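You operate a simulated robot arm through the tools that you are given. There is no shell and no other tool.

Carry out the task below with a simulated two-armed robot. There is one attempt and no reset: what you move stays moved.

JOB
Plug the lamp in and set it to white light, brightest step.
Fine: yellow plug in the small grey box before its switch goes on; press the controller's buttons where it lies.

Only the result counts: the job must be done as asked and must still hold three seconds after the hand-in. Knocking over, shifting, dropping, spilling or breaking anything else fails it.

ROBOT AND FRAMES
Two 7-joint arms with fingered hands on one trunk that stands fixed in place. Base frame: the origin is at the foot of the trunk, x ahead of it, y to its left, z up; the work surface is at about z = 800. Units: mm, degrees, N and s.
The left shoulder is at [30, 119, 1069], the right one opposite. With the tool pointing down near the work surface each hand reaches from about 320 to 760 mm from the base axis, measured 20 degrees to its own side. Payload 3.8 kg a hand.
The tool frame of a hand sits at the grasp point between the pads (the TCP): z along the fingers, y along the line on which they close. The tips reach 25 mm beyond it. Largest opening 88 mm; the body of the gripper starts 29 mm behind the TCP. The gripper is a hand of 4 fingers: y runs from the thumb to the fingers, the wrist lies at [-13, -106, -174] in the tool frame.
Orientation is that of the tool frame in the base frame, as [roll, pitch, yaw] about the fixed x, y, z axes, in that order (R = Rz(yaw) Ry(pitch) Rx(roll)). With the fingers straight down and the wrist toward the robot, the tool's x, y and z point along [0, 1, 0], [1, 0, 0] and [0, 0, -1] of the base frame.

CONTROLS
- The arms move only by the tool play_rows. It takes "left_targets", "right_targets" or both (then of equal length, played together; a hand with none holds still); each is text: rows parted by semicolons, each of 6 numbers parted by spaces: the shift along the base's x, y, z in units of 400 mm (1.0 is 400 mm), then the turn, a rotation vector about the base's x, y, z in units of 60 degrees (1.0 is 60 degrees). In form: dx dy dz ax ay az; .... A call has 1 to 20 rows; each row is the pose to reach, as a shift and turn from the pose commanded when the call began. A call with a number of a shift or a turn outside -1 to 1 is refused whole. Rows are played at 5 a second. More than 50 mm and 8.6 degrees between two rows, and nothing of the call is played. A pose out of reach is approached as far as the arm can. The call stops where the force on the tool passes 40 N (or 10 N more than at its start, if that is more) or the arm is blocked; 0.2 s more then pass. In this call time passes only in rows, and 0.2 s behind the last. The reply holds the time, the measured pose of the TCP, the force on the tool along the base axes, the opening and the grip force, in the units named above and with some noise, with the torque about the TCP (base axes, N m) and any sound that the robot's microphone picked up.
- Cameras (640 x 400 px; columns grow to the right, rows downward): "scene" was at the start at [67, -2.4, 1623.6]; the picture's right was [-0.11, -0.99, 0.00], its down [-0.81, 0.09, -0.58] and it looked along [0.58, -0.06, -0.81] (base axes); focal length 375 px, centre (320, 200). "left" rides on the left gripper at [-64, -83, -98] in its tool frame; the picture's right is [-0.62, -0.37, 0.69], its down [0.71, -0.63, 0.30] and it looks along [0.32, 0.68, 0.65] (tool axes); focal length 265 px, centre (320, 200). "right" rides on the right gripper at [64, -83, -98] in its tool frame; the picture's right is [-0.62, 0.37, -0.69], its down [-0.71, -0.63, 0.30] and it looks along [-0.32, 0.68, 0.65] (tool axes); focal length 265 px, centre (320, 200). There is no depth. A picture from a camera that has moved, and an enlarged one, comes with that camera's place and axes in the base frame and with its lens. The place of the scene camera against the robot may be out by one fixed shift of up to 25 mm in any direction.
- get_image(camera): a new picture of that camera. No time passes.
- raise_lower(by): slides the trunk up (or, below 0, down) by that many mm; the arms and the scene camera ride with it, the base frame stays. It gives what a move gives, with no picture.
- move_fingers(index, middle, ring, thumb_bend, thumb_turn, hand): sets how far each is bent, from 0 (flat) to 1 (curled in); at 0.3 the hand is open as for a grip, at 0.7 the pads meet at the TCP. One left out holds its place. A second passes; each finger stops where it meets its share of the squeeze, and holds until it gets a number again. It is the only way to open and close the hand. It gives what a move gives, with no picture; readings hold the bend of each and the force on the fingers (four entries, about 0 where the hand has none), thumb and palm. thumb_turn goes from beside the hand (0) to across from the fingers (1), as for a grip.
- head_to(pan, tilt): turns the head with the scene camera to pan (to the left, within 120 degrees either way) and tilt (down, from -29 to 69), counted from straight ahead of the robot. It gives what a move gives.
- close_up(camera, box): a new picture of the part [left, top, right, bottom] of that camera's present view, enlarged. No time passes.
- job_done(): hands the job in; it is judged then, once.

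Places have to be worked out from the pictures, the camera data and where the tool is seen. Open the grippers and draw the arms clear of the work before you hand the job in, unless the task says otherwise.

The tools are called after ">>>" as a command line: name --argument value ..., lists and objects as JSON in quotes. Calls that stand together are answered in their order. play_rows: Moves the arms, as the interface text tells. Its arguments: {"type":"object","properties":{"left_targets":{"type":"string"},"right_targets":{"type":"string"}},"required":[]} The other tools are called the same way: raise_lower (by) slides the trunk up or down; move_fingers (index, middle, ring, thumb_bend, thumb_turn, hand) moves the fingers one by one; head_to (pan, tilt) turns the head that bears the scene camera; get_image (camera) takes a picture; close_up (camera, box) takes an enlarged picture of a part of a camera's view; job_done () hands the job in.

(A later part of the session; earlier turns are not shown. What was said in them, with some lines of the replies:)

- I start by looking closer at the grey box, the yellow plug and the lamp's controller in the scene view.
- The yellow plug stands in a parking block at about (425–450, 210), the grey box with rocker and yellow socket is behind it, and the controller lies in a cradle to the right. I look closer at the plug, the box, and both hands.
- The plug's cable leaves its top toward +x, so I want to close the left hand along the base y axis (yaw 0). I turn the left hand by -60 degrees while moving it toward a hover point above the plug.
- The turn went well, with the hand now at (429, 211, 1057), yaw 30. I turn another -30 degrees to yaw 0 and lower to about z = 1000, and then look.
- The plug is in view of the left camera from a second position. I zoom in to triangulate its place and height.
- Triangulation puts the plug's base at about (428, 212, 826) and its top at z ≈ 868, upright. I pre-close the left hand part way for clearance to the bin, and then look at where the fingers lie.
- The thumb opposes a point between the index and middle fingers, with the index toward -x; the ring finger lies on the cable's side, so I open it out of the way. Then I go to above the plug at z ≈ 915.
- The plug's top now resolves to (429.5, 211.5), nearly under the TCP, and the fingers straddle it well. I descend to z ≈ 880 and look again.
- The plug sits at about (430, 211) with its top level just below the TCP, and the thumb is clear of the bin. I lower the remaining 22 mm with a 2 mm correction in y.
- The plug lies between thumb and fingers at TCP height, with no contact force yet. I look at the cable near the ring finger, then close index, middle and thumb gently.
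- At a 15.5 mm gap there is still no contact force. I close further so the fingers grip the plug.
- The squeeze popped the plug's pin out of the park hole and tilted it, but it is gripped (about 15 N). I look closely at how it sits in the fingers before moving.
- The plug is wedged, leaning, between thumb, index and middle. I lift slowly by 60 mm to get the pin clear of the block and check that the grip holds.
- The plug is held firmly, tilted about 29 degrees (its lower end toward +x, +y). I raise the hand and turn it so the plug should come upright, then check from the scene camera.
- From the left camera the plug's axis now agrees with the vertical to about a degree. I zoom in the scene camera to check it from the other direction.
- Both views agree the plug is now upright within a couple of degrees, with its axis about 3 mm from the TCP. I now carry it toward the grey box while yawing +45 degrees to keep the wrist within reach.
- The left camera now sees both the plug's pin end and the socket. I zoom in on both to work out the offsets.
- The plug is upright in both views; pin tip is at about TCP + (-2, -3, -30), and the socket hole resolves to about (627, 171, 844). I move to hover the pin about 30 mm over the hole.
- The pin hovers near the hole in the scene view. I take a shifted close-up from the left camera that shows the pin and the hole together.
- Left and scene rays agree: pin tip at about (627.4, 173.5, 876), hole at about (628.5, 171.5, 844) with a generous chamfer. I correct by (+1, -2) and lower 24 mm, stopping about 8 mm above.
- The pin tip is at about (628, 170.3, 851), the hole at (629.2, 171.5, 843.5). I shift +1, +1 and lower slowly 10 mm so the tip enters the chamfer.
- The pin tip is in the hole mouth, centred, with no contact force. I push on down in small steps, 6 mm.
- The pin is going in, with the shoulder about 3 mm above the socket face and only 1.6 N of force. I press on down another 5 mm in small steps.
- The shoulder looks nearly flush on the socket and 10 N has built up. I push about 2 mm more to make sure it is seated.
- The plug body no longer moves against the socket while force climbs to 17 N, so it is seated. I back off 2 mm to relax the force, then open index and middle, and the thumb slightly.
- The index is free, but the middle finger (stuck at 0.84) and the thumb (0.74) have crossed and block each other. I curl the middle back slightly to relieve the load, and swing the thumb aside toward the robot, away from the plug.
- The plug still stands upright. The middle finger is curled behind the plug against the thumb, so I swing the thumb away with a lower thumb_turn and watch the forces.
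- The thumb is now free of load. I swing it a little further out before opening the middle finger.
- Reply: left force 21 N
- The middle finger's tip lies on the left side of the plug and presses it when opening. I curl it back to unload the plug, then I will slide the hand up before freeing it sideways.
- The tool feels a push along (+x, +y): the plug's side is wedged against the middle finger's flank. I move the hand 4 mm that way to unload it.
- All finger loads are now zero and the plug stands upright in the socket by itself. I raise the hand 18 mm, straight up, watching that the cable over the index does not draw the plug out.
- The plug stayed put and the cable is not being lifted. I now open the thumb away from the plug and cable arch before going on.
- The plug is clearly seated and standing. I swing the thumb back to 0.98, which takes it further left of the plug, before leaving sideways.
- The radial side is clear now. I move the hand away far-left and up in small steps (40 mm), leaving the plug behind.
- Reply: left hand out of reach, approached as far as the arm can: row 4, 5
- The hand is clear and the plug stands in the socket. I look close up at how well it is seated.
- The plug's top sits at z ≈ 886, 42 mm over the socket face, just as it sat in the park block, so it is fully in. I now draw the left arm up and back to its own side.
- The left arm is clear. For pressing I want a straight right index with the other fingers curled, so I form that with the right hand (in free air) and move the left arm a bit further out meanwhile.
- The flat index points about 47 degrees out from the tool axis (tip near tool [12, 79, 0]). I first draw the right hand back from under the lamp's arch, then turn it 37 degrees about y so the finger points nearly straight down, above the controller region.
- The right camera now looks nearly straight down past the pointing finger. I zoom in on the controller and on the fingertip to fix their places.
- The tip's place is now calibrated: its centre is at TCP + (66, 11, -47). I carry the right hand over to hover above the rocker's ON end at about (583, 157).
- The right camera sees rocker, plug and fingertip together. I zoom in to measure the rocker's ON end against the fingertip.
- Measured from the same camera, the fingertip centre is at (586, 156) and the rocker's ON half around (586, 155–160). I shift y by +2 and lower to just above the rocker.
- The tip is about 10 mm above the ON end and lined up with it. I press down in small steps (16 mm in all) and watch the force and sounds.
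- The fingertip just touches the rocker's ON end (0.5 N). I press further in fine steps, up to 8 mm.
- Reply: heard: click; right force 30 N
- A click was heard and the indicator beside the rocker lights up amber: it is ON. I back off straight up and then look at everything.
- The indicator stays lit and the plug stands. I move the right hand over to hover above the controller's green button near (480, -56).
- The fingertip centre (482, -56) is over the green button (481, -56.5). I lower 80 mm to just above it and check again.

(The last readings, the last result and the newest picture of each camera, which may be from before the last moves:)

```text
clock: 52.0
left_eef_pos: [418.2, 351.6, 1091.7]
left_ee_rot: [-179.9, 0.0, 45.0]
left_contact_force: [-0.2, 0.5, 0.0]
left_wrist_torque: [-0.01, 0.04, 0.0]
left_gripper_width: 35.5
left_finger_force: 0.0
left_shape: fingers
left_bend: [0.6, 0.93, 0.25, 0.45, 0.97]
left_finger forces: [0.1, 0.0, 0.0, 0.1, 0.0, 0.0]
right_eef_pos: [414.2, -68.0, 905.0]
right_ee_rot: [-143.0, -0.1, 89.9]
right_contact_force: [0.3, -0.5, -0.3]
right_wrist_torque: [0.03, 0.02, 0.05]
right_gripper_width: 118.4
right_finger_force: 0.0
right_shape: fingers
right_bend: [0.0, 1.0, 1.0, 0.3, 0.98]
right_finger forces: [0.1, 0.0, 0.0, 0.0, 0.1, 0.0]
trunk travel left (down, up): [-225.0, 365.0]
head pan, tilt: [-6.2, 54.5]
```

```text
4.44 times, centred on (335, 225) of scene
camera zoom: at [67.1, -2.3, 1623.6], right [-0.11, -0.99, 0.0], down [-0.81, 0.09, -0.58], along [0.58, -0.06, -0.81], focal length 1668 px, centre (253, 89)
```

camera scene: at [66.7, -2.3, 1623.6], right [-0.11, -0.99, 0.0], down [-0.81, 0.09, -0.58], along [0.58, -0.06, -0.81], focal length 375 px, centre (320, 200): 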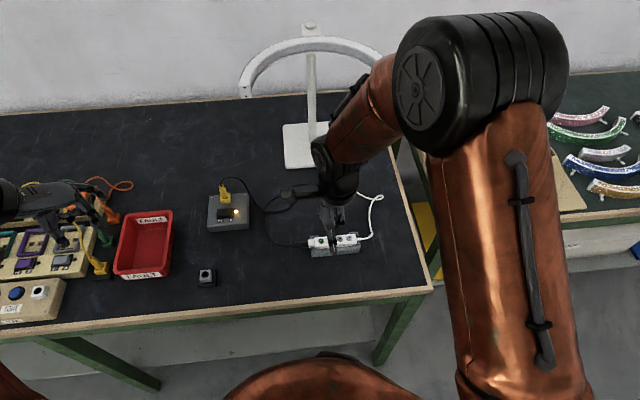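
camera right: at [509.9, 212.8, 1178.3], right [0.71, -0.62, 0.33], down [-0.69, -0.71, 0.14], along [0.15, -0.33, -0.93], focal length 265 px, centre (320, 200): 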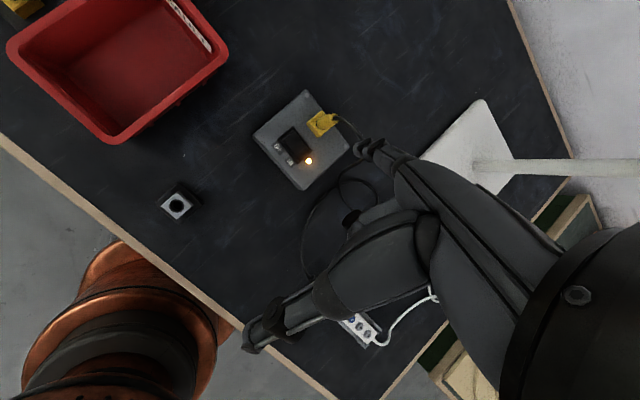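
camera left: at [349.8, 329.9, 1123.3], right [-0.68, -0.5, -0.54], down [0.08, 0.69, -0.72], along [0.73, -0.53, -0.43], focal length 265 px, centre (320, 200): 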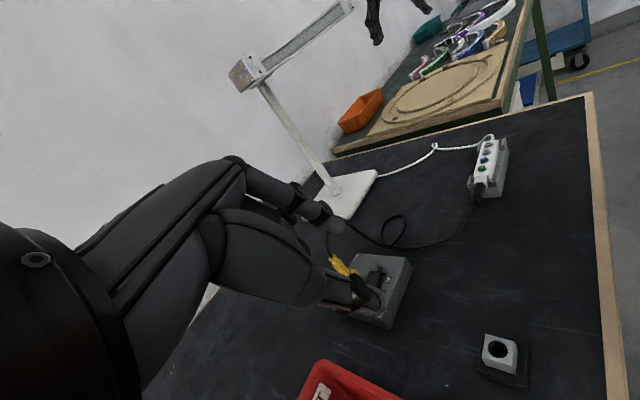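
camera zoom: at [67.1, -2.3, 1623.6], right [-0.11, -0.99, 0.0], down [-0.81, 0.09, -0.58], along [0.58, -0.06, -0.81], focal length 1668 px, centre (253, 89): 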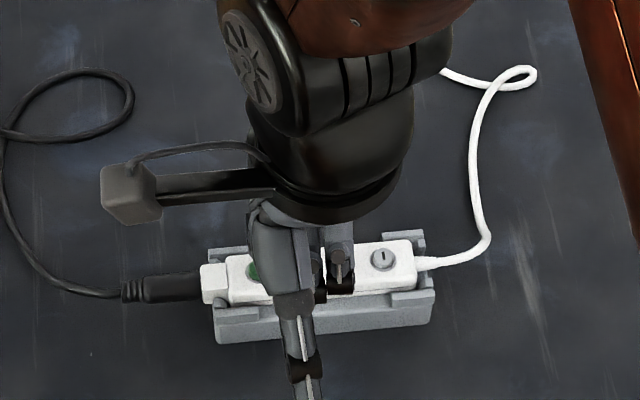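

The tip is within 1 mm of the green button's centre. I press down in small steps until I hear or feel it.

>>> play_rows --right_targets "0.001 -0.002 -0.015 0 0 0; 0.001 -0.002 -0.025 0 0 0; 0.001 -0.002 -0.03 0 0 0; 0.001 -0.002 -0.035 0 0 0; 0.001 -0.002 -0.039 0 0 0; 0.001 -0.002 -0.039 0 0 0"

>>> close_up --camera "right" --box '[270, 90, 430, 190]'

```text
clock: 53.4
left_eef_pos: [417.5, 350.4, 1089.5]
left_ee_rot: [-180.0, 0.0, 45.0]
left_contact_force: [1.1, -0.2, -0.5]
left_wrist_torque: [-0.03, 0.03, 0.02]
left_gripper_width: 35.4
left_finger_force: 0.0
left_shape: fingers
left_bend: [0.6, 0.93, 0.25, 0.45, 0.97]
left_finger forces: [0.0, 0.0, 0.0, 0.0, 0.0, 0.0]
right_eef_pos: [414.3, -67.9, 890.6]
right_ee_rot: [-142.9, 0.1, 90.0]
right_contact_force: [-0.6, -0.9, 5.1]
right_wrist_torque: [0.05, -0.35, -0.01]
right_gripper_width: 118.3
right_finger_force: 3.2
right_shape: fingers
right_bend: [0.0, 1.0, 1.0, 0.3, 0.98]
right_finger forces: [5.6, 0.0, 0.0, 0.0, 0.1, 0.1]
trunk travel left (down, up): [-225.0, 365.0]
head pan, tilt: [-6.2, 54.5]
heard: click
```

```text
4.00 times, centred on (350, 140) of right
camera zoom: at [408.9, -2.4, 1018.0], right [0.71, -0.62, 0.33], down [-0.69, -0.71, 0.14], along [0.15, -0.32, -0.93], focal length 1062 px, centre (200, 440)
```

zoom: 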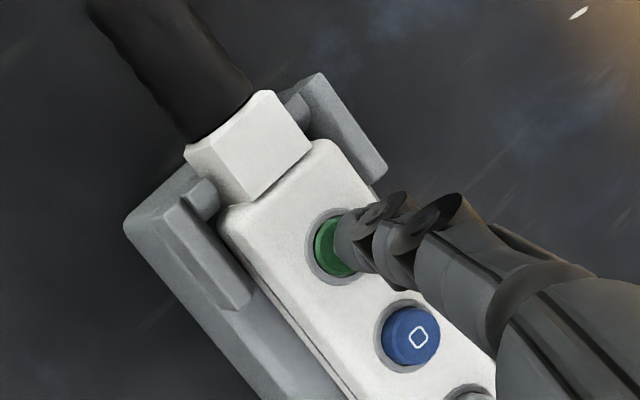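

A click was heard and warm light now falls on the table: the lamp is on. I lift the finger 15 mm and look at the lamp.

>>> play_rows --right_targets "0 0 0.015 0 0 0; 0 0 0.0375 0 0 0; 0 0 0.0375 0 0 0"

>>> get_image --camera "scene"

>>> close_up --camera "scene" --box '[220, 10, 420, 180]'

>>> close_up --camera "right" --box '[270, 90, 430, 190]'

```text
clock: 54.2
left_eef_pos: [418.5, 350.8, 1089.7]
left_ee_rot: [179.9, 0.1, 45.0]
left_contact_force: [-0.6, -0.1, 0.8]
left_wrist_torque: [-0.02, 0.0, 0.0]
left_gripper_width: 35.4
left_finger_force: 0.1
left_shape: fingers
left_bend: [0.6, 0.93, 0.25, 0.45, 0.97]
left_finger forces: [0.0, 0.0, 0.1, 0.1, 0.1, 0.0]
right_eef_pos: [414.6, -67.0, 906.0]
right_ee_rot: [-143.0, 0.0, 89.9]
right_contact_force: [-0.4, -0.4, 0.3]
right_wrist_torque: [-0.03, -0.01, -0.02]
right_gripper_width: 118.0
right_finger_force: 0.0
right_shape: fingers
right_bend: [0.0, 1.0, 1.0, 0.3, 0.98]
right_finger forces: [0.0, 0.1, 0.0, 0.0, 0.1, 0.0]
trunk travel left (down, up): [-225.0, 365.0]
head pan, tilt: [-6.2, 54.5]
```

```text
taken
camera scene: at [67.3, -2.3, 1623.6], right [-0.11, -0.99, 0.0], down [-0.81, 0.09, -0.58], along [0.58, -0.06, -0.81], focal length 375 px, centre (320, 200)
```

scene: 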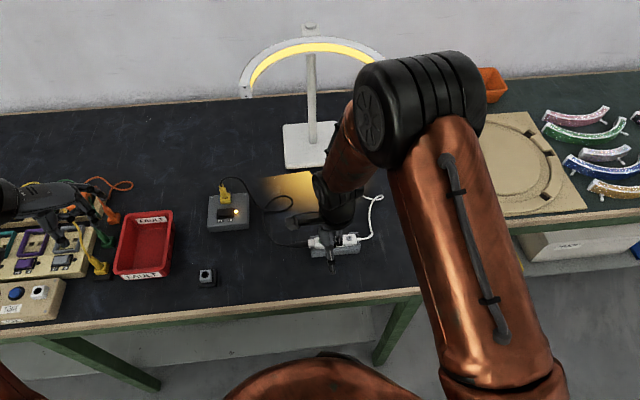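

```text
2.35 times, centred on (320, 95) of scene
camera zoom: at [67.3, -2.3, 1623.6], right [-0.11, -0.99, 0.0], down [-0.81, 0.09, -0.58], along [0.58, -0.06, -0.81], focal length 883 px, centre (320, 447)
```

zoom: 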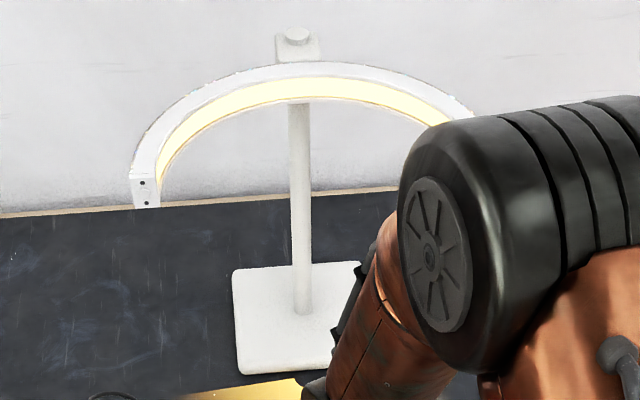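

```text
4.00 times, centred on (350, 140) of right
camera zoom: at [409.1, -1.9, 1033.1], right [0.71, -0.62, 0.33], down [-0.69, -0.71, 0.14], along [0.15, -0.32, -0.93], focal length 1062 px, centre (200, 440)
```

zoom: 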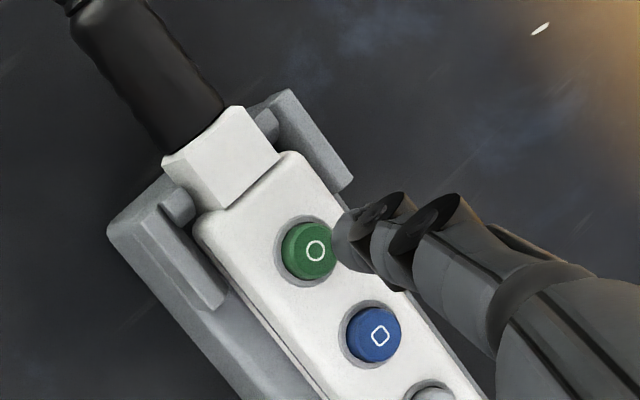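

The lamp is lit in a warm tone. Now the blue button, 22–23 mm to the right: I move over it, press to the same depth and release in one go.

>>> play_rows --right_targets "0 -0.03 0 0 0 0; 0 -0.0575 0 0 0 0; 0 -0.0575 -0.018 0 0 0; 0 -0.0575 -0.028 0 0 0; 0 -0.0575 -0.034 0 0 0; 0 -0.0575 -0.039 0 0 0; 0 -0.0575 -0.039 0 0 0; 0 -0.0575 -0.02 0 0 0; 0 -0.0575 0 0 0 0; 0 -0.0575 0 0 0 0"

>>> get_image --camera "scene"

>>> close_up --camera "scene" --box '[220, 10, 420, 180]'

>>> close_up --camera "right" --box '[270, 90, 430, 190]'

```text
clock: 56.4
left_eef_pos: [419.2, 351.3, 1090.5]
left_ee_rot: [179.9, 0.0, 44.9]
left_contact_force: [0.2, -0.4, -0.7]
left_wrist_torque: [0.01, -0.03, 0.0]
left_gripper_width: 35.5
left_finger_force: 0.0
left_shape: fingers
left_bend: [0.6, 0.93, 0.25, 0.45, 0.97]
left_finger forces: [0.1, 0.0, 0.0, 0.0, 0.1, 0.0]
right_eef_pos: [416.4, -92.4, 906.0]
right_ee_rot: [-143.0, 0.0, 90.1]
right_contact_force: [0.6, 0.0, 0.4]
right_wrist_torque: [0.0, -0.02, 0.02]
right_gripper_width: 118.0
right_finger_force: 0.1
right_shape: fingers
right_bend: [0.0, 1.0, 1.0, 0.3, 0.98]
right_finger forces: [0.1, 0.0, 0.0, 0.0, 0.0, 0.0]
trunk travel left (down, up): [-225.0, 365.0]
head pan, tilt: [-6.2, 54.5]
heard: click
```

```text
taken
camera scene: at [67.3, -2.3, 1623.6], right [-0.11, -0.99, 0.0], down [-0.81, 0.09, -0.58], along [0.58, -0.06, -0.81], focal length 375 px, centre (320, 200)
```

scene: 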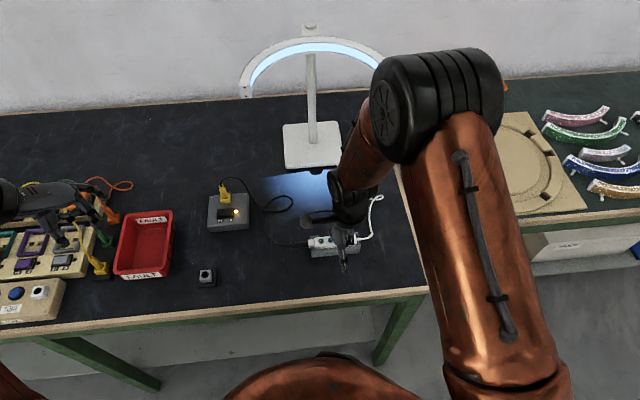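

```text
2.35 times, centred on (320, 95) of scene
camera zoom: at [67.3, -2.3, 1623.6], right [-0.11, -0.99, 0.0], down [-0.81, 0.09, -0.58], along [0.58, -0.06, -0.81], focal length 883 px, centre (320, 447)
```

zoom: 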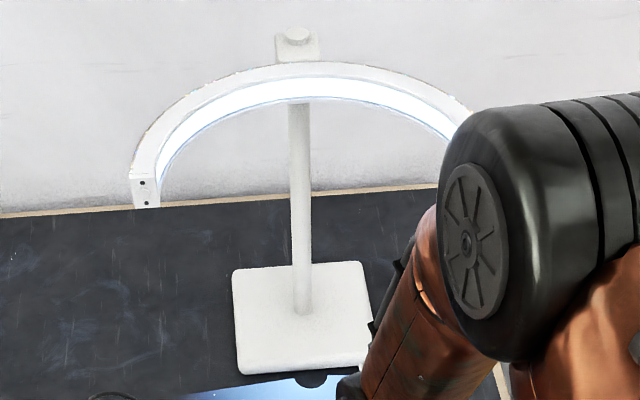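

```text
4.00 times, centred on (350, 140) of right
camera zoom: at [409.3, -26.7, 1033.4], right [0.71, -0.62, 0.33], down [-0.69, -0.71, 0.14], along [0.15, -0.32, -0.93], focal length 1062 px, centre (200, 440)
```

zoom: 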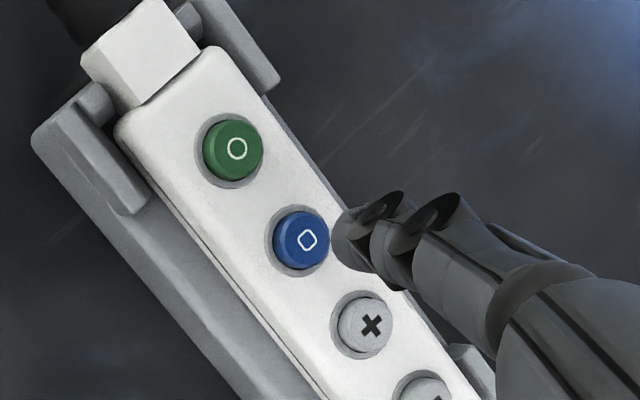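

The tone changed to a bluish, cold light. White may be a further mode, so I press blue once more and compare.

>>> play_rows --right_targets "0 0.002 -0.018 0 0 0; 0 0.002 -0.028 0 0 0; 0 0.002 -0.034 0 0 0; 0 0.002 -0.039 0 0 0; 0 0.002 -0.039 0 0 0; 0 0.002 -0.02 0 0 0; 0 0.002 0 0 0 0; 0 0.002 0 0 0 0"

>>> get_image --camera "scene"

>>> close_up --camera "scene" --box '[220, 10, 420, 180]'

```text
clock: 58.2
left_eef_pos: [419.0, 350.6, 1090.3]
left_ee_rot: [-179.9, 0.2, 45.0]
left_contact_force: [-0.2, -0.5, -0.2]
left_wrist_torque: [0.0, 0.0, -0.02]
left_gripper_width: 35.7
left_finger_force: 0.0
left_shape: fingers
left_bend: [0.6, 0.93, 0.25, 0.45, 0.97]
left_finger forces: [0.0, 0.1, 0.0, 0.0, 0.0, 0.0]
right_eef_pos: [415.9, -89.0, 905.2]
right_ee_rot: [-142.9, 0.1, 90.1]
right_contact_force: [-0.2, 0.2, -0.6]
right_wrist_torque: [-0.05, 0.0, -0.01]
right_gripper_width: 118.2
right_finger_force: 0.0
right_shape: fingers
right_bend: [0.0, 1.0, 1.0, 0.3, 0.98]
right_finger forces: [0.1, 0.1, 0.1, 0.0, 0.0, 0.1]
trunk travel left (down, up): [-225.0, 365.0]
head pan, tilt: [-6.2, 54.5]
heard: click
```

```text
taken
camera scene: at [67.3, -2.3, 1623.6], right [-0.11, -0.99, 0.0], down [-0.81, 0.09, -0.58], along [0.58, -0.06, -0.81], focal length 375 px, centre (320, 200)
```

scene: 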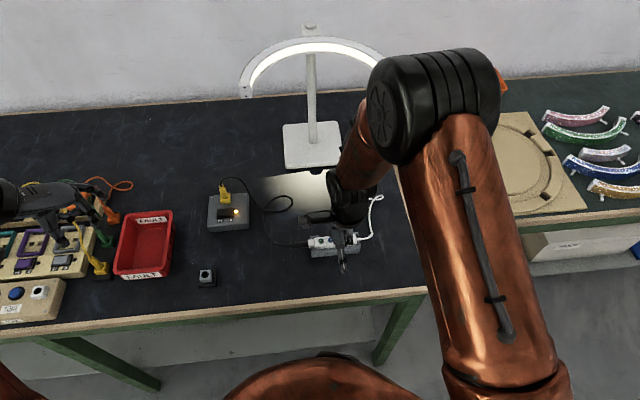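

```text
2.35 times, centred on (320, 95) of scene
camera zoom: at [67.3, -2.3, 1623.6], right [-0.11, -0.99, 0.0], down [-0.81, 0.09, -0.58], along [0.58, -0.06, -0.81], focal length 883 px, centre (320, 447)
```

zoom: 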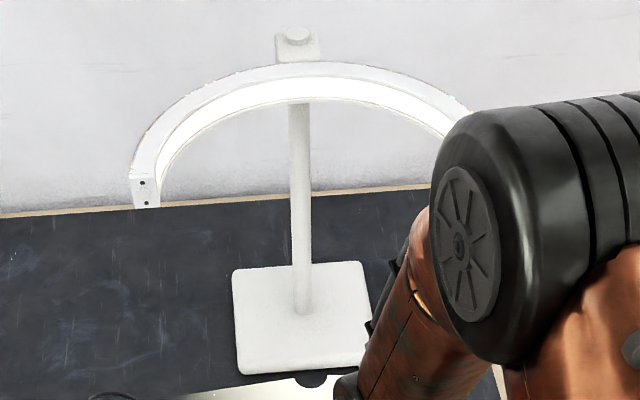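

This mode is a neutral white. To be sure there isn't a further mode that is whiter, I press blue once more and compare.

>>> play_rows --right_targets "0 0 -0.018 0 0 0; 0 0 -0.028 0 0 0; 0 0 -0.034 0 0 0; 0 0 -0.039 0 0 0; 0 0 -0.039 0 0 0; 0 0 -0.02 0 0 0; 0 0 0 0 0 0; 0 0 0 0 0 0"

>>> get_image --camera "scene"

>>> close_up --camera "right" --box '[270, 90, 430, 190]'

```text
clock: 60.0
left_eef_pos: [418.2, 349.5, 1091.8]
left_ee_rot: [-180.0, 0.1, 45.0]
left_contact_force: [0.0, 1.2, 0.3]
left_wrist_torque: [0.02, 0.01, 0.01]
left_gripper_width: 35.8
left_finger_force: 0.1
left_shape: fingers
left_bend: [0.6, 0.93, 0.25, 0.45, 0.97]
left_finger forces: [0.0, 0.0, 0.0, 0.0, 0.0, 0.0]
right_eef_pos: [415.1, -90.2, 904.1]
right_ee_rot: [-143.0, 0.0, 90.1]
right_contact_force: [-0.2, -0.2, 0.3]
right_wrist_torque: [-0.03, 0.02, 0.03]
right_gripper_width: 118.2
right_finger_force: 0.1
right_shape: fingers
right_bend: [0.0, 1.0, 1.0, 0.3, 0.98]
right_finger forces: [0.0, 0.1, 0.0, 0.0, 0.0, 0.1]
trunk travel left (down, up): [-225.0, 365.0]
head pan, tilt: [-6.2, 54.5]
heard: click
```

```text
taken
camera scene: at [67.3, -2.3, 1623.6], right [-0.11, -0.99, 0.0], down [-0.81, 0.09, -0.58], along [0.58, -0.06, -0.81], focal length 375 px, centre (320, 200)
```

scene: 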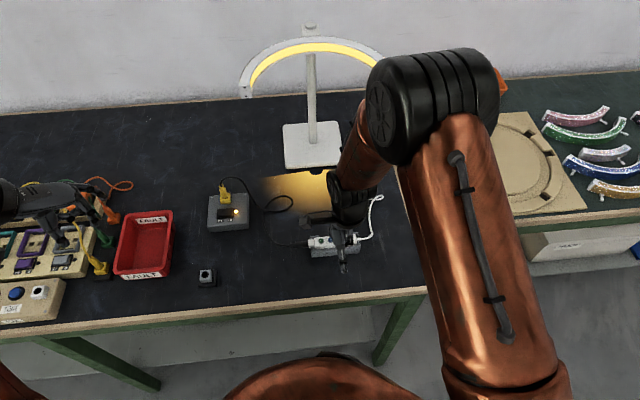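

```text
4.00 times, centred on (350, 140) of right
camera zoom: at [408.7, -25.0, 1033.0], right [0.71, -0.62, 0.33], down [-0.69, -0.71, 0.14], along [0.15, -0.32, -0.93], focal length 1062 px, centre (200, 440)
```

zoom: 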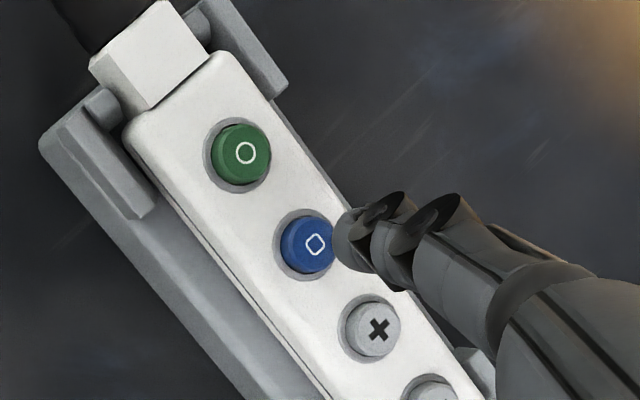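

It cycles warm → cold → white → warm, so two more presses bring back white. I press blue twice, with a full release between.

>>> play_rows --right_targets "0 0 -0.018 0 0 0; 0 0 -0.028 0 0 0; 0 0 -0.034 0 0 0; 0 0 -0.039 0 0 0; 0 0 -0.039 0 0 0; 0 0 -0.02 0 0 0; 0 0 0 0 0 0; 0 0 0 0 0 0"

>>> close_up --camera "scene" --box '[220, 10, 420, 220]'

>>> play_rows --right_targets "0 0 -0.018 0 0 0; 0 0 -0.028 0 0 0; 0 0 -0.034 0 0 0; 0 0 -0.039 0 0 0; 0 0 -0.039 0 0 0; 0 0 -0.02 0 0 0; 0 0 0 0 0 0; 0 0 0 0 0 0"

>>> close_up --camera "scene" --box '[220, 10, 420, 220]'

```text
clock: 61.8
left_eef_pos: [418.1, 350.2, 1091.6]
left_ee_rot: [179.9, 0.1, 45.0]
left_contact_force: [0.5, 1.0, 0.0]
left_wrist_torque: [0.04, -0.01, -0.03]
left_gripper_width: 35.7
left_finger_force: 0.1
left_shape: fingers
left_bend: [0.6, 0.93, 0.25, 0.45, 0.97]
left_finger forces: [0.0, 0.0, 0.1, 0.1, 0.0, 0.0]
right_eef_pos: [415.6, -90.9, 904.5]
right_ee_rot: [-142.9, 0.0, 90.1]
right_contact_force: [-1.2, 0.7, 0.0]
right_wrist_torque: [0.03, 0.01, 0.05]
right_gripper_width: 118.2
right_finger_force: 0.0
right_shape: fingers
right_bend: [0.0, 1.0, 1.0, 0.3, 0.98]
right_finger forces: [0.1, 0.0, 0.0, 0.0, 0.0, 0.1]
trunk travel left (down, up): [-225.0, 365.0]
head pan, tilt: [-6.2, 54.5]
heard: click
```

```text
1.90 times, centred on (320, 115) of scene
camera zoom: at [67.3, -2.3, 1623.6], right [-0.11, -0.99, 0.0], down [-0.81, 0.09, -0.58], along [0.58, -0.06, -0.81], focal length 715 px, centre (320, 362)
```

zoom: 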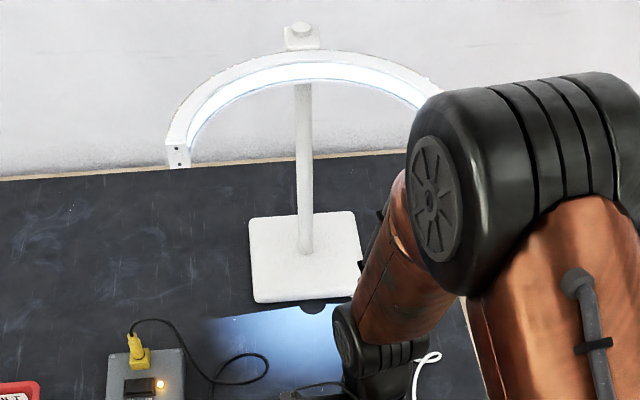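

```text
clock: 63.6
left_eef_pos: [418.9, 350.5, 1091.4]
left_ee_rot: [-180.0, 0.1, 45.1]
left_contact_force: [-0.2, 0.8, -0.7]
left_wrist_torque: [-0.02, -0.01, -0.05]
left_gripper_width: 35.7
left_finger_force: 0.1
left_shape: fingers
left_bend: [0.6, 0.93, 0.25, 0.45, 0.97]
left_finger forces: [0.1, 0.0, 0.0, 0.1, 0.0, 0.0]
right_eef_pos: [415.0, -89.2, 904.4]
right_ee_rot: [-143.0, 0.0, 90.0]
right_contact_force: [-0.1, -0.1, 0.6]
right_wrist_torque: [0.02, 0.0, -0.02]
right_gripper_width: 118.3
right_finger_force: 0.0
right_shape: fingers
right_bend: [0.0, 1.0, 1.0, 0.3, 0.98]
right_finger forces: [0.1, 0.0, 0.0, 0.1, 0.0, 0.1]
trunk travel left (down, up): [-225.0, 365.0]
head pan, tilt: [-6.2, 54.5]
heard: click
```

```text
1.90 times, centred on (320, 115) of scene
camera zoom: at [67.3, -2.3, 1623.6], right [-0.11, -0.99, 0.0], down [-0.81, 0.09, -0.58], along [0.58, -0.06, -0.81], focal length 715 px, centre (320, 362)
```

zoom: 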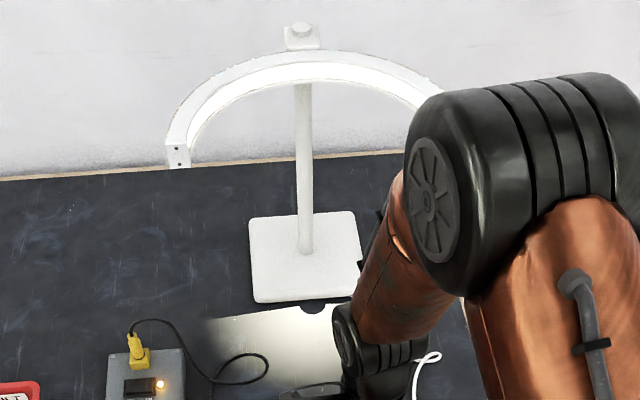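

White is set. I now move to the + button (22 mm further right), press it once and watch the brightness.

>>> play_rows --right_targets "0 -0.028 0 0 0 0; 0 -0.0558 0 0 0 0; 0 -0.0558 -0.018 0 0 0; 0 -0.0558 -0.028 0 0 0; 0 -0.0558 -0.034 0 0 0; 0 -0.0558 -0.039 0 0 0; 0 -0.0558 -0.039 0 0 0; 0 -0.0558 -0.02 0 0 0; 0 -0.0558 0 0 0 0; 0 -0.0558 0 0 0 0"

>>> close_up --camera "scene" --box '[220, 10, 420, 220]'

>>> close_up --camera "right" --box '[270, 90, 430, 190]'

```text
clock: 65.8
left_eef_pos: [417.8, 349.8, 1090.6]
left_ee_rot: [-180.0, 0.1, 45.0]
left_contact_force: [-0.9, 0.3, -0.4]
left_wrist_torque: [0.03, -0.04, 0.02]
left_gripper_width: 35.7
left_finger_force: 0.0
left_shape: fingers
left_bend: [0.6, 0.93, 0.25, 0.45, 0.97]
left_finger forces: [0.0, 0.1, 0.0, 0.0, 0.1, 0.0]
right_eef_pos: [414.7, -112.2, 905.2]
right_ee_rot: [-142.9, 0.0, 89.9]
right_contact_force: [0.1, -0.5, 0.2]
right_wrist_torque: [-0.03, 0.02, -0.01]
right_gripper_width: 118.3
right_finger_force: 0.0
right_shape: fingers
right_bend: [0.0, 1.0, 1.0, 0.3, 0.98]
right_finger forces: [0.0, 0.0, 0.0, 0.0, 0.0, 0.1]
trunk travel left (down, up): [-225.0, 365.0]
head pan, tilt: [-6.2, 54.5]
heard: click
```

```text
1.90 times, centred on (320, 115) of scene
camera zoom: at [67.3, -2.3, 1623.6], right [-0.11, -0.99, 0.0], down [-0.81, 0.09, -0.58], along [0.58, -0.06, -0.81], focal length 715 px, centre (320, 362)
```

zoom: 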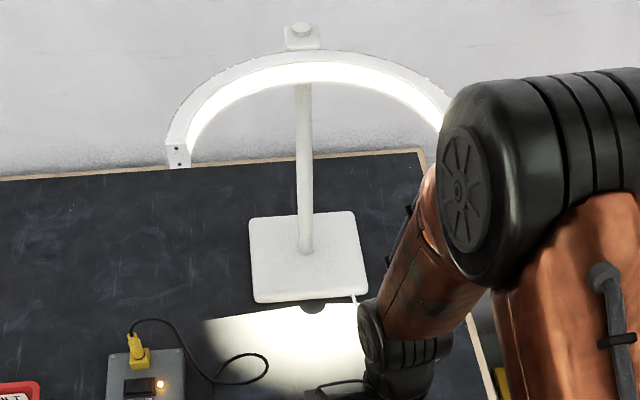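

```text
4.00 times, centred on (350, 140) of right
camera zoom: at [408.8, -47.1, 1033.7], right [0.71, -0.62, 0.33], down [-0.69, -0.71, 0.14], along [0.15, -0.32, -0.93], focal length 1062 px, centre (200, 440)
```

zoom: 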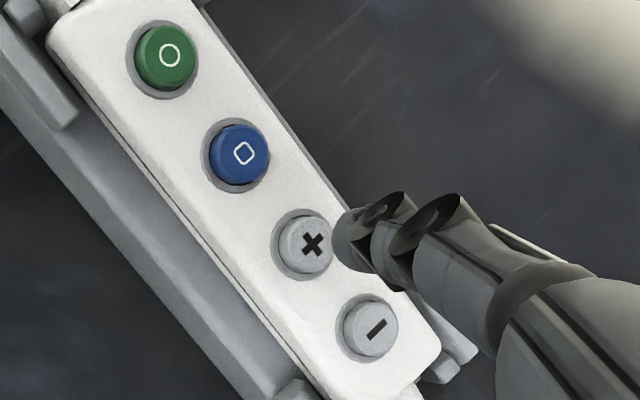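

The light clearly got brighter with one + press. I press + again and compare.

>>> play_rows --right_targets "0 0 -0.018 0 0 0; 0 0 -0.028 0 0 0; 0 0 -0.034 0 0 0; 0 0 -0.039 0 0 0; 0 0 -0.039 0 0 0; 0 0 -0.02 0 0 0; 0 0 0 0 0 0; 0 0 0 0 0 0"

>>> close_up --camera "scene" --box '[220, 10, 420, 220]'

>>> play_rows --right_targets "0 0 -0.018 0 0 0; 0 0 -0.028 0 0 0; 0 0 -0.034 0 0 0; 0 0 -0.039 0 0 0; 0 0 -0.039 0 0 0; 0 0 -0.02 0 0 0; 0 0 0 0 0 0; 0 0 0 0 0 0"

>>> close_up --camera "scene" --box '[220, 10, 420, 220]'

```text
clock: 67.6
left_eef_pos: [419.1, 350.4, 1090.3]
left_ee_rot: [180.0, 0.1, 45.0]
left_contact_force: [-0.5, -0.4, 0.0]
left_wrist_torque: [0.0, 0.01, -0.03]
left_gripper_width: 35.5
left_finger_force: 0.1
left_shape: fingers
left_bend: [0.6, 0.93, 0.25, 0.45, 0.97]
left_finger forces: [0.1, 0.0, 0.1, 0.0, 0.1, 0.0]
right_eef_pos: [414.6, -113.5, 905.3]
right_ee_rot: [-142.9, 0.0, 90.0]
right_contact_force: [0.1, 0.4, 0.9]
right_wrist_torque: [0.01, -0.01, -0.01]
right_gripper_width: 118.2
right_finger_force: 0.1
right_shape: fingers
right_bend: [0.0, 1.0, 1.0, 0.3, 0.98]
right_finger forces: [0.1, 0.1, 0.0, 0.0, 0.1, 0.0]
trunk travel left (down, up): [-225.0, 365.0]
head pan, tilt: [-6.2, 54.5]
heard: click
```

```text
1.90 times, centred on (320, 115) of scene
camera zoom: at [67.3, -2.3, 1623.6], right [-0.11, -0.99, 0.0], down [-0.81, 0.09, -0.58], along [0.58, -0.06, -0.81], focal length 715 px, centre (320, 362)
```

zoom: 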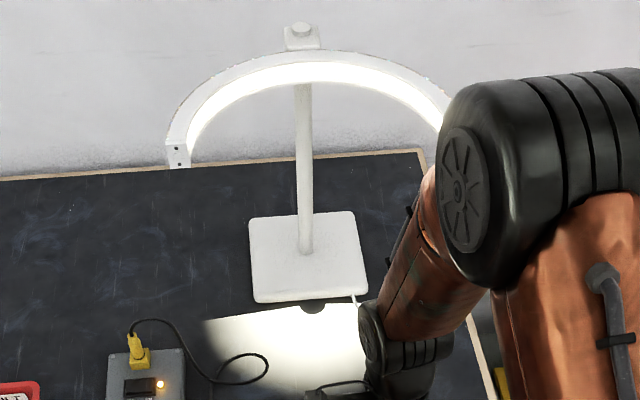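

```text
clock: 69.4
left_eef_pos: [418.0, 349.9, 1090.0]
left_ee_rot: [-179.9, 0.1, 45.0]
left_contact_force: [-0.8, -0.4, -0.6]
left_wrist_torque: [0.01, 0.0, 0.03]
left_gripper_width: 35.6
left_finger_force: 0.0
left_shape: fingers
left_bend: [0.6, 0.93, 0.25, 0.45, 0.97]
left_finger forces: [0.1, 0.0, 0.1, 0.1, 0.0, 0.0]
right_eef_pos: [414.8, -112.3, 904.8]
right_ee_rot: [-142.9, -0.1, 90.0]
right_contact_force: [0.8, -0.4, 0.1]
right_wrist_torque: [0.03, 0.05, -0.01]
right_gripper_width: 118.2
right_finger_force: 0.0
right_shape: fingers
right_bend: [0.0, 1.0, 1.0, 0.3, 0.98]
right_finger forces: [0.0, 0.1, 0.1, 0.0, 0.0, 0.1]
trunk travel left (down, up): [-225.0, 365.0]
head pan, tilt: [-6.2, 54.5]
heard: click
```

```text
1.90 times, centred on (320, 115) of scene
camera zoom: at [67.3, -2.3, 1623.6], right [-0.11, -0.99, 0.0], down [-0.81, 0.09, -0.58], along [0.58, -0.06, -0.81], focal length 715 px, centre (320, 362)
```

zoom: 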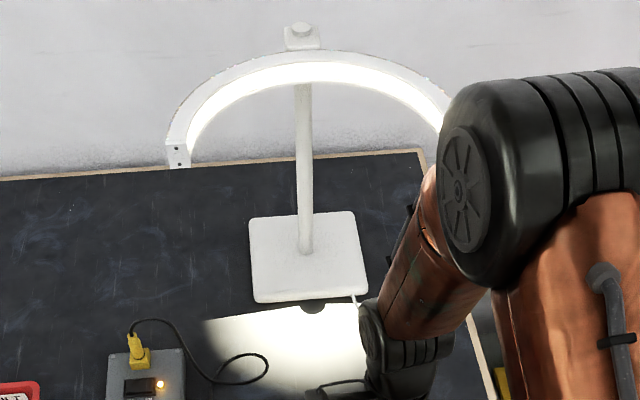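

The second and third presses made no visible change, so it seems to be at the top step. I press + a few more times in case small steps do not show, checking for any change.

>>> play_rows --right_targets "0 0 -0.018 0 0 0; 0 0 -0.028 0 0 0; 0 0 -0.034 0 0 0; 0 0 -0.039 0 0 0; 0 0 -0.039 0 0 0; 0 0 -0.02 0 0 0; 0 0 0 0 0 0; 0 0 0 0 0 0; 0 0 -0.018 0 0 0; 0 0 -0.028 0 0 0; 0 0 -0.034 0 0 0; 0 0 -0.039 0 0 0; 0 0 -0.039 0 0 0; 0 0 -0.02 0 0 0; 0 0 0 0 0 0; 0 0 0 0 0 0"

>>> close_up --camera "scene" --box '[220, 10, 420, 220]'

>>> close_up --camera "right" --box '[250, 70, 450, 200]'

```text
clock: 72.8
left_eef_pos: [419.7, 349.2, 1090.3]
left_ee_rot: [180.0, 0.1, 44.9]
left_contact_force: [-0.3, 0.4, 0.9]
left_wrist_torque: [0.0, -0.01, 0.01]
left_gripper_width: 35.7
left_finger_force: 0.0
left_shape: fingers
left_bend: [0.6, 0.93, 0.25, 0.45, 0.97]
left_finger forces: [0.0, 0.0, 0.0, 0.0, 0.0, 0.0]
right_eef_pos: [414.9, -112.5, 903.5]
right_ee_rot: [-143.0, 0.0, 90.1]
right_contact_force: [-0.7, -0.3, 0.0]
right_wrist_torque: [0.02, -0.02, -0.03]
right_gripper_width: 118.0
right_finger_force: 0.0
right_shape: fingers
right_bend: [0.0, 1.0, 1.0, 0.3, 0.98]
right_finger forces: [0.0, 0.1, 0.0, 0.1, 0.0, 0.1]
trunk travel left (down, up): [-225.0, 365.0]
head pan, tilt: [-6.2, 54.5]
heard: click, click
```

```text
1.90 times, centred on (320, 115) of scene
camera zoom: at [67.3, -2.3, 1623.6], right [-0.11, -0.99, 0.0], down [-0.81, 0.09, -0.58], along [0.58, -0.06, -0.81], focal length 715 px, centre (320, 362)
```

zoom: 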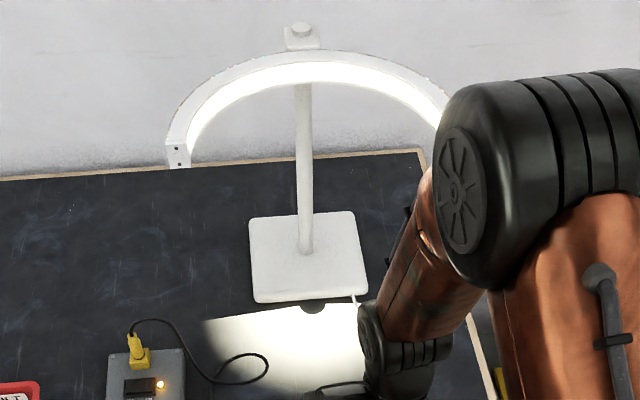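

```text
3.08 times, centred on (350, 135) of right
camera zoom: at [408.0, -46.9, 1032.3], right [0.71, -0.62, 0.33], down [-0.69, -0.71, 0.14], along [0.15, -0.32, -0.93], focal length 817 px, centre (228, 400)
```

zoom: 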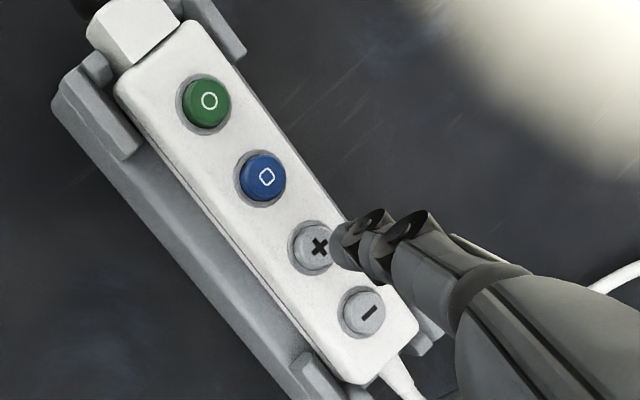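

The brightness stays at its top. I lift the right hand straight up and draw it away to the right, clear of controller and lamp.

>>> play_rows --right_targets "0 0 0.06 0 0 0; 0 0 0.15 0 0 0; 0 0 0.25 0 0 0; 0 -0.04 0.34 0 0 0; -0.02 -0.12 0.4 0 0 0; -0.04 -0.21 0.42 0 0 0; -0.06 -0.30 0.42 0 0 0; -0.07 -0.38 0.42 0 0 0; -0.07 -0.42 0.42 0 0 0; -0.07 -0.42 0.42 0 0 0"

>>> get_image --camera "scene"

>>> get_image --camera "right"

```text
clock: 75.0
left_eef_pos: [418.1, 350.4, 1090.9]
left_ee_rot: [179.9, 0.0, 45.0]
left_contact_force: [-0.3, 0.0, 0.3]
left_wrist_torque: [0.01, 0.02, 0.0]
left_gripper_width: 35.8
left_finger_force: 0.0
left_shape: fingers
left_bend: [0.6, 0.93, 0.25, 0.45, 0.97]
left_finger forces: [0.0, 0.0, 0.0, 0.0, 0.0, 0.1]
right_eef_pos: [387.9, -281.0, 1071.6]
right_ee_rot: [-143.1, 0.0, 89.9]
right_contact_force: [0.0, -1.2, 0.7]
right_wrist_torque: [0.01, -0.03, -0.01]
right_gripper_width: 118.2
right_finger_force: 0.0
right_shape: fingers
right_bend: [0.0, 1.0, 1.0, 0.3, 0.98]
right_finger forces: [0.1, 0.0, 0.0, 0.1, 0.0, 0.0]
trunk travel left (down, up): [-225.0, 365.0]
head pan, tilt: [-6.2, 54.5]
```

```text
taken
camera scene: at [67.0, -2.2, 1623.6], right [-0.11, -0.99, 0.0], down [-0.81, 0.09, -0.58], along [0.58, -0.06, -0.81], focal length 375 px, centre (320, 200)
```

scene: 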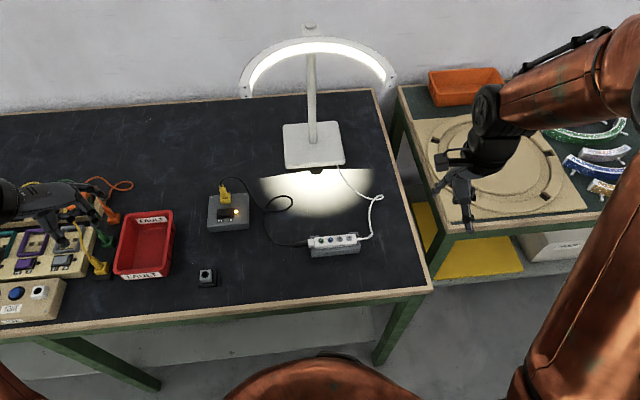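

```text
taken
camera right: at [381.0, -216.7, 1199.9], right [0.71, -0.62, 0.33], down [-0.69, -0.71, 0.14], along [0.15, -0.32, -0.93], focal length 265 px, centre (320, 200)
```

right: 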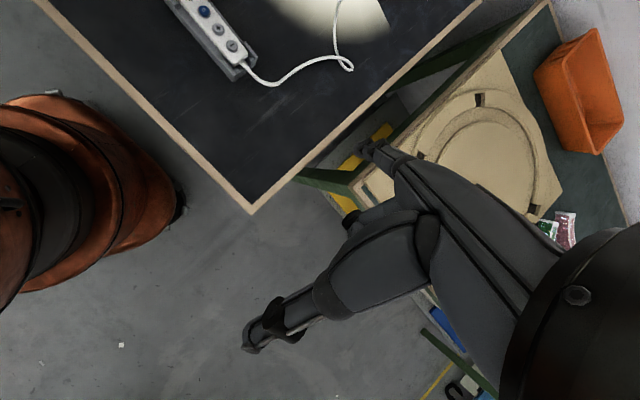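

The lamp shines white at its brightest, and both arms are clear. I open both hands in free air and take a last close look at plug, box and controller.

>>> move_fingers --hand "left" --index 0.3 --middle 0.3 --ring 0.3 --thumb_bend 0.3

>>> move_fingers --hand "right" --index 0.3 --middle 0.3 --ring 0.3 --thumb_bend 0.3

>>> close_up --camera "scene" --box '[195, 165, 265, 240]'

>>> close_up --camera "scene" --box '[290, 210, 400, 280]'

>>> close_up --camera "scene" --box '[0, 140, 200, 320]'

>>> close_up --camera "scene" --box '[220, 10, 420, 220]'

```text
clock: 76.0
left_eef_pos: [418.7, 350.6, 1091.3]
left_ee_rot: [180.0, 0.1, 45.0]
left_contact_force: [0.7, 0.5, 0.5]
left_wrist_torque: [-0.02, 0.03, 0.0]
left_gripper_width: 84.5
left_finger_force: 0.0
left_shape: fingers
left_bend: [0.3, 0.3, 0.3, 0.3, 0.96]
left_finger forces: [0.0, 0.0, 0.0, 0.0, 0.0, 0.1]
right_eef_pos: [387.9, -282.6, 1071.7]
right_ee_rot: [-143.0, 0.0, 90.0]
right_contact_force: [-0.9, 0.4, 0.2]
right_wrist_torque: [0.03, -0.04, 0.02]
right_gripper_width: 118.2
right_finger_force: 0.0
right_shape: fingers
right_bend: [0.0, 1.0, 1.0, 0.3, 0.98]
right_finger forces: [0.0, 0.0, 0.0, 0.0, 0.0, 0.0]
trunk travel left (down, up): [-225.0, 365.0]
head pan, tilt: [-6.2, 54.5]
```

```text
clock: 77.0
left_eef_pos: [418.5, 350.1, 1092.0]
left_ee_rot: [-180.0, 0.2, 45.0]
left_contact_force: [0.6, 0.1, 0.0]
left_wrist_torque: [0.0, -0.01, 0.01]
left_gripper_width: 84.7
left_finger_force: 0.1
left_shape: fingers
left_bend: [0.3, 0.3, 0.3, 0.3, 0.96]
left_finger forces: [0.1, 0.0, 0.1, 0.1, 0.1, 0.0]
right_eef_pos: [387.1, -280.1, 1071.4]
right_ee_rot: [-143.0, -0.1, 90.0]
right_contact_force: [0.0, 0.5, 0.3]
right_wrist_torque: [-0.02, 0.0, -0.02]
right_gripper_width: 84.7
right_finger_force: 0.1
right_shape: fingers
right_bend: [0.3, 0.3, 0.3, 0.3, 0.98]
right_finger forces: [0.0, 0.0, 0.0, 0.1, 0.0, 0.1]
trunk travel left (down, up): [-225.0, 365.0]
head pan, tilt: [-6.2, 54.5]
```

```text
5.33 times, centred on (230, 202) of scene
camera zoom: at [67.0, -2.4, 1623.6], right [-0.11, -0.99, 0.0], down [-0.81, 0.09, -0.58], along [0.58, -0.06, -0.81], focal length 2002 px, centre (800, 187)
```

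zoom: 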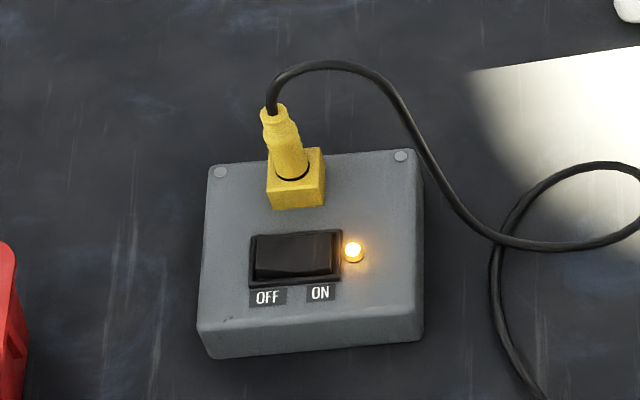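

```text
5.71 times, centred on (345, 245) of scene
camera zoom: at [67.0, -2.4, 1623.6], right [-0.11, -0.99, 0.0], down [-0.81, 0.09, -0.58], along [0.58, -0.06, -0.81], focal length 2145 px, centre (177, -57)
```

zoom: 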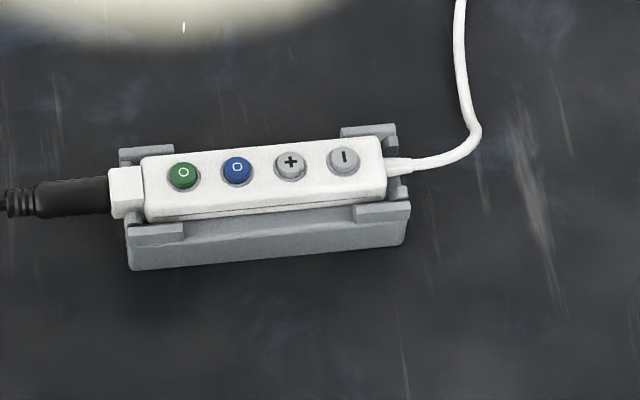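

```text
2.22 times, centred on (100, 230) of scene
camera zoom: at [67.0, -2.4, 1623.6], right [-0.11, -0.99, 0.0], down [-0.81, 0.09, -0.58], along [0.58, -0.06, -0.81], focal length 834 px, centre (809, 133)
```

zoom: 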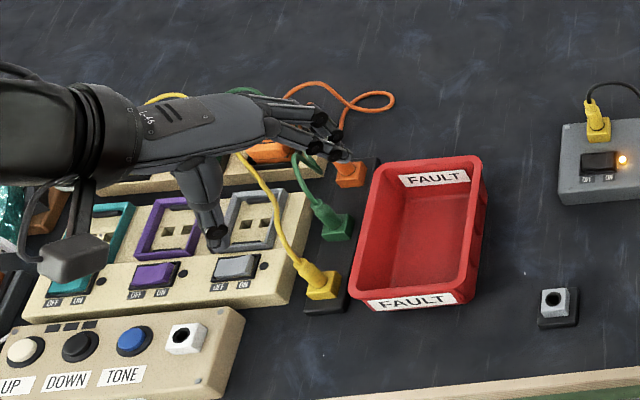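

```text
1.90 times, centred on (320, 115) of scene
camera zoom: at [67.0, -2.4, 1623.6], right [-0.11, -0.99, 0.0], down [-0.81, 0.09, -0.58], along [0.58, -0.06, -0.81], focal length 715 px, centre (320, 362)
```

zoom: 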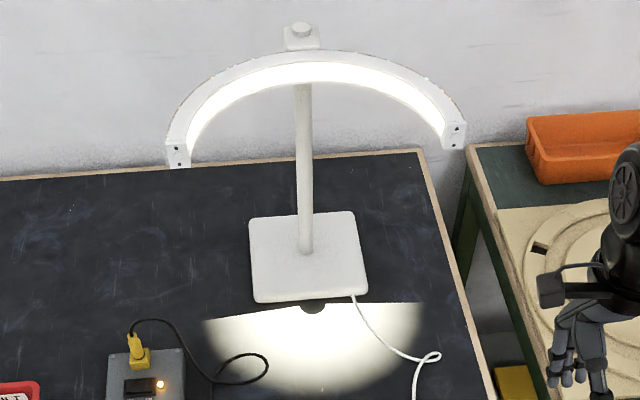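

The plug is seated, the box's indicator is lit, and the controller lies exactly where it was. The lamp shines white at its top step, and both hands are open and clear, so I hand the job in.

>>> job_done

```text
The job is handed in.
```

The lamp is plugged in and shining white at its brightest step, and I've handed the job in.

- **Plug and switch:** The yellow plug went into the small grey box first. I then pressed the switch to ON and heard a click, and the amber indicator beside it came on. When I first gripped the plug it popped out of its parking block and tilted. It stayed in the hand, and I turned it upright before putting it in the socket.
- **Colour:** Green turned the lamp on with warm light. Blue cycles warm, cold, white, so I went round once to confirm the three modes and left it on white.
- **Brightness:** The first press of + made the light clearly brighter. Four more presses changed nothing visible, so I take that as the top step.
- **Surroundings:** The controller is in exactly the same place as before, and nothing else appeared to have moved. Both hands are open and clear of the table.
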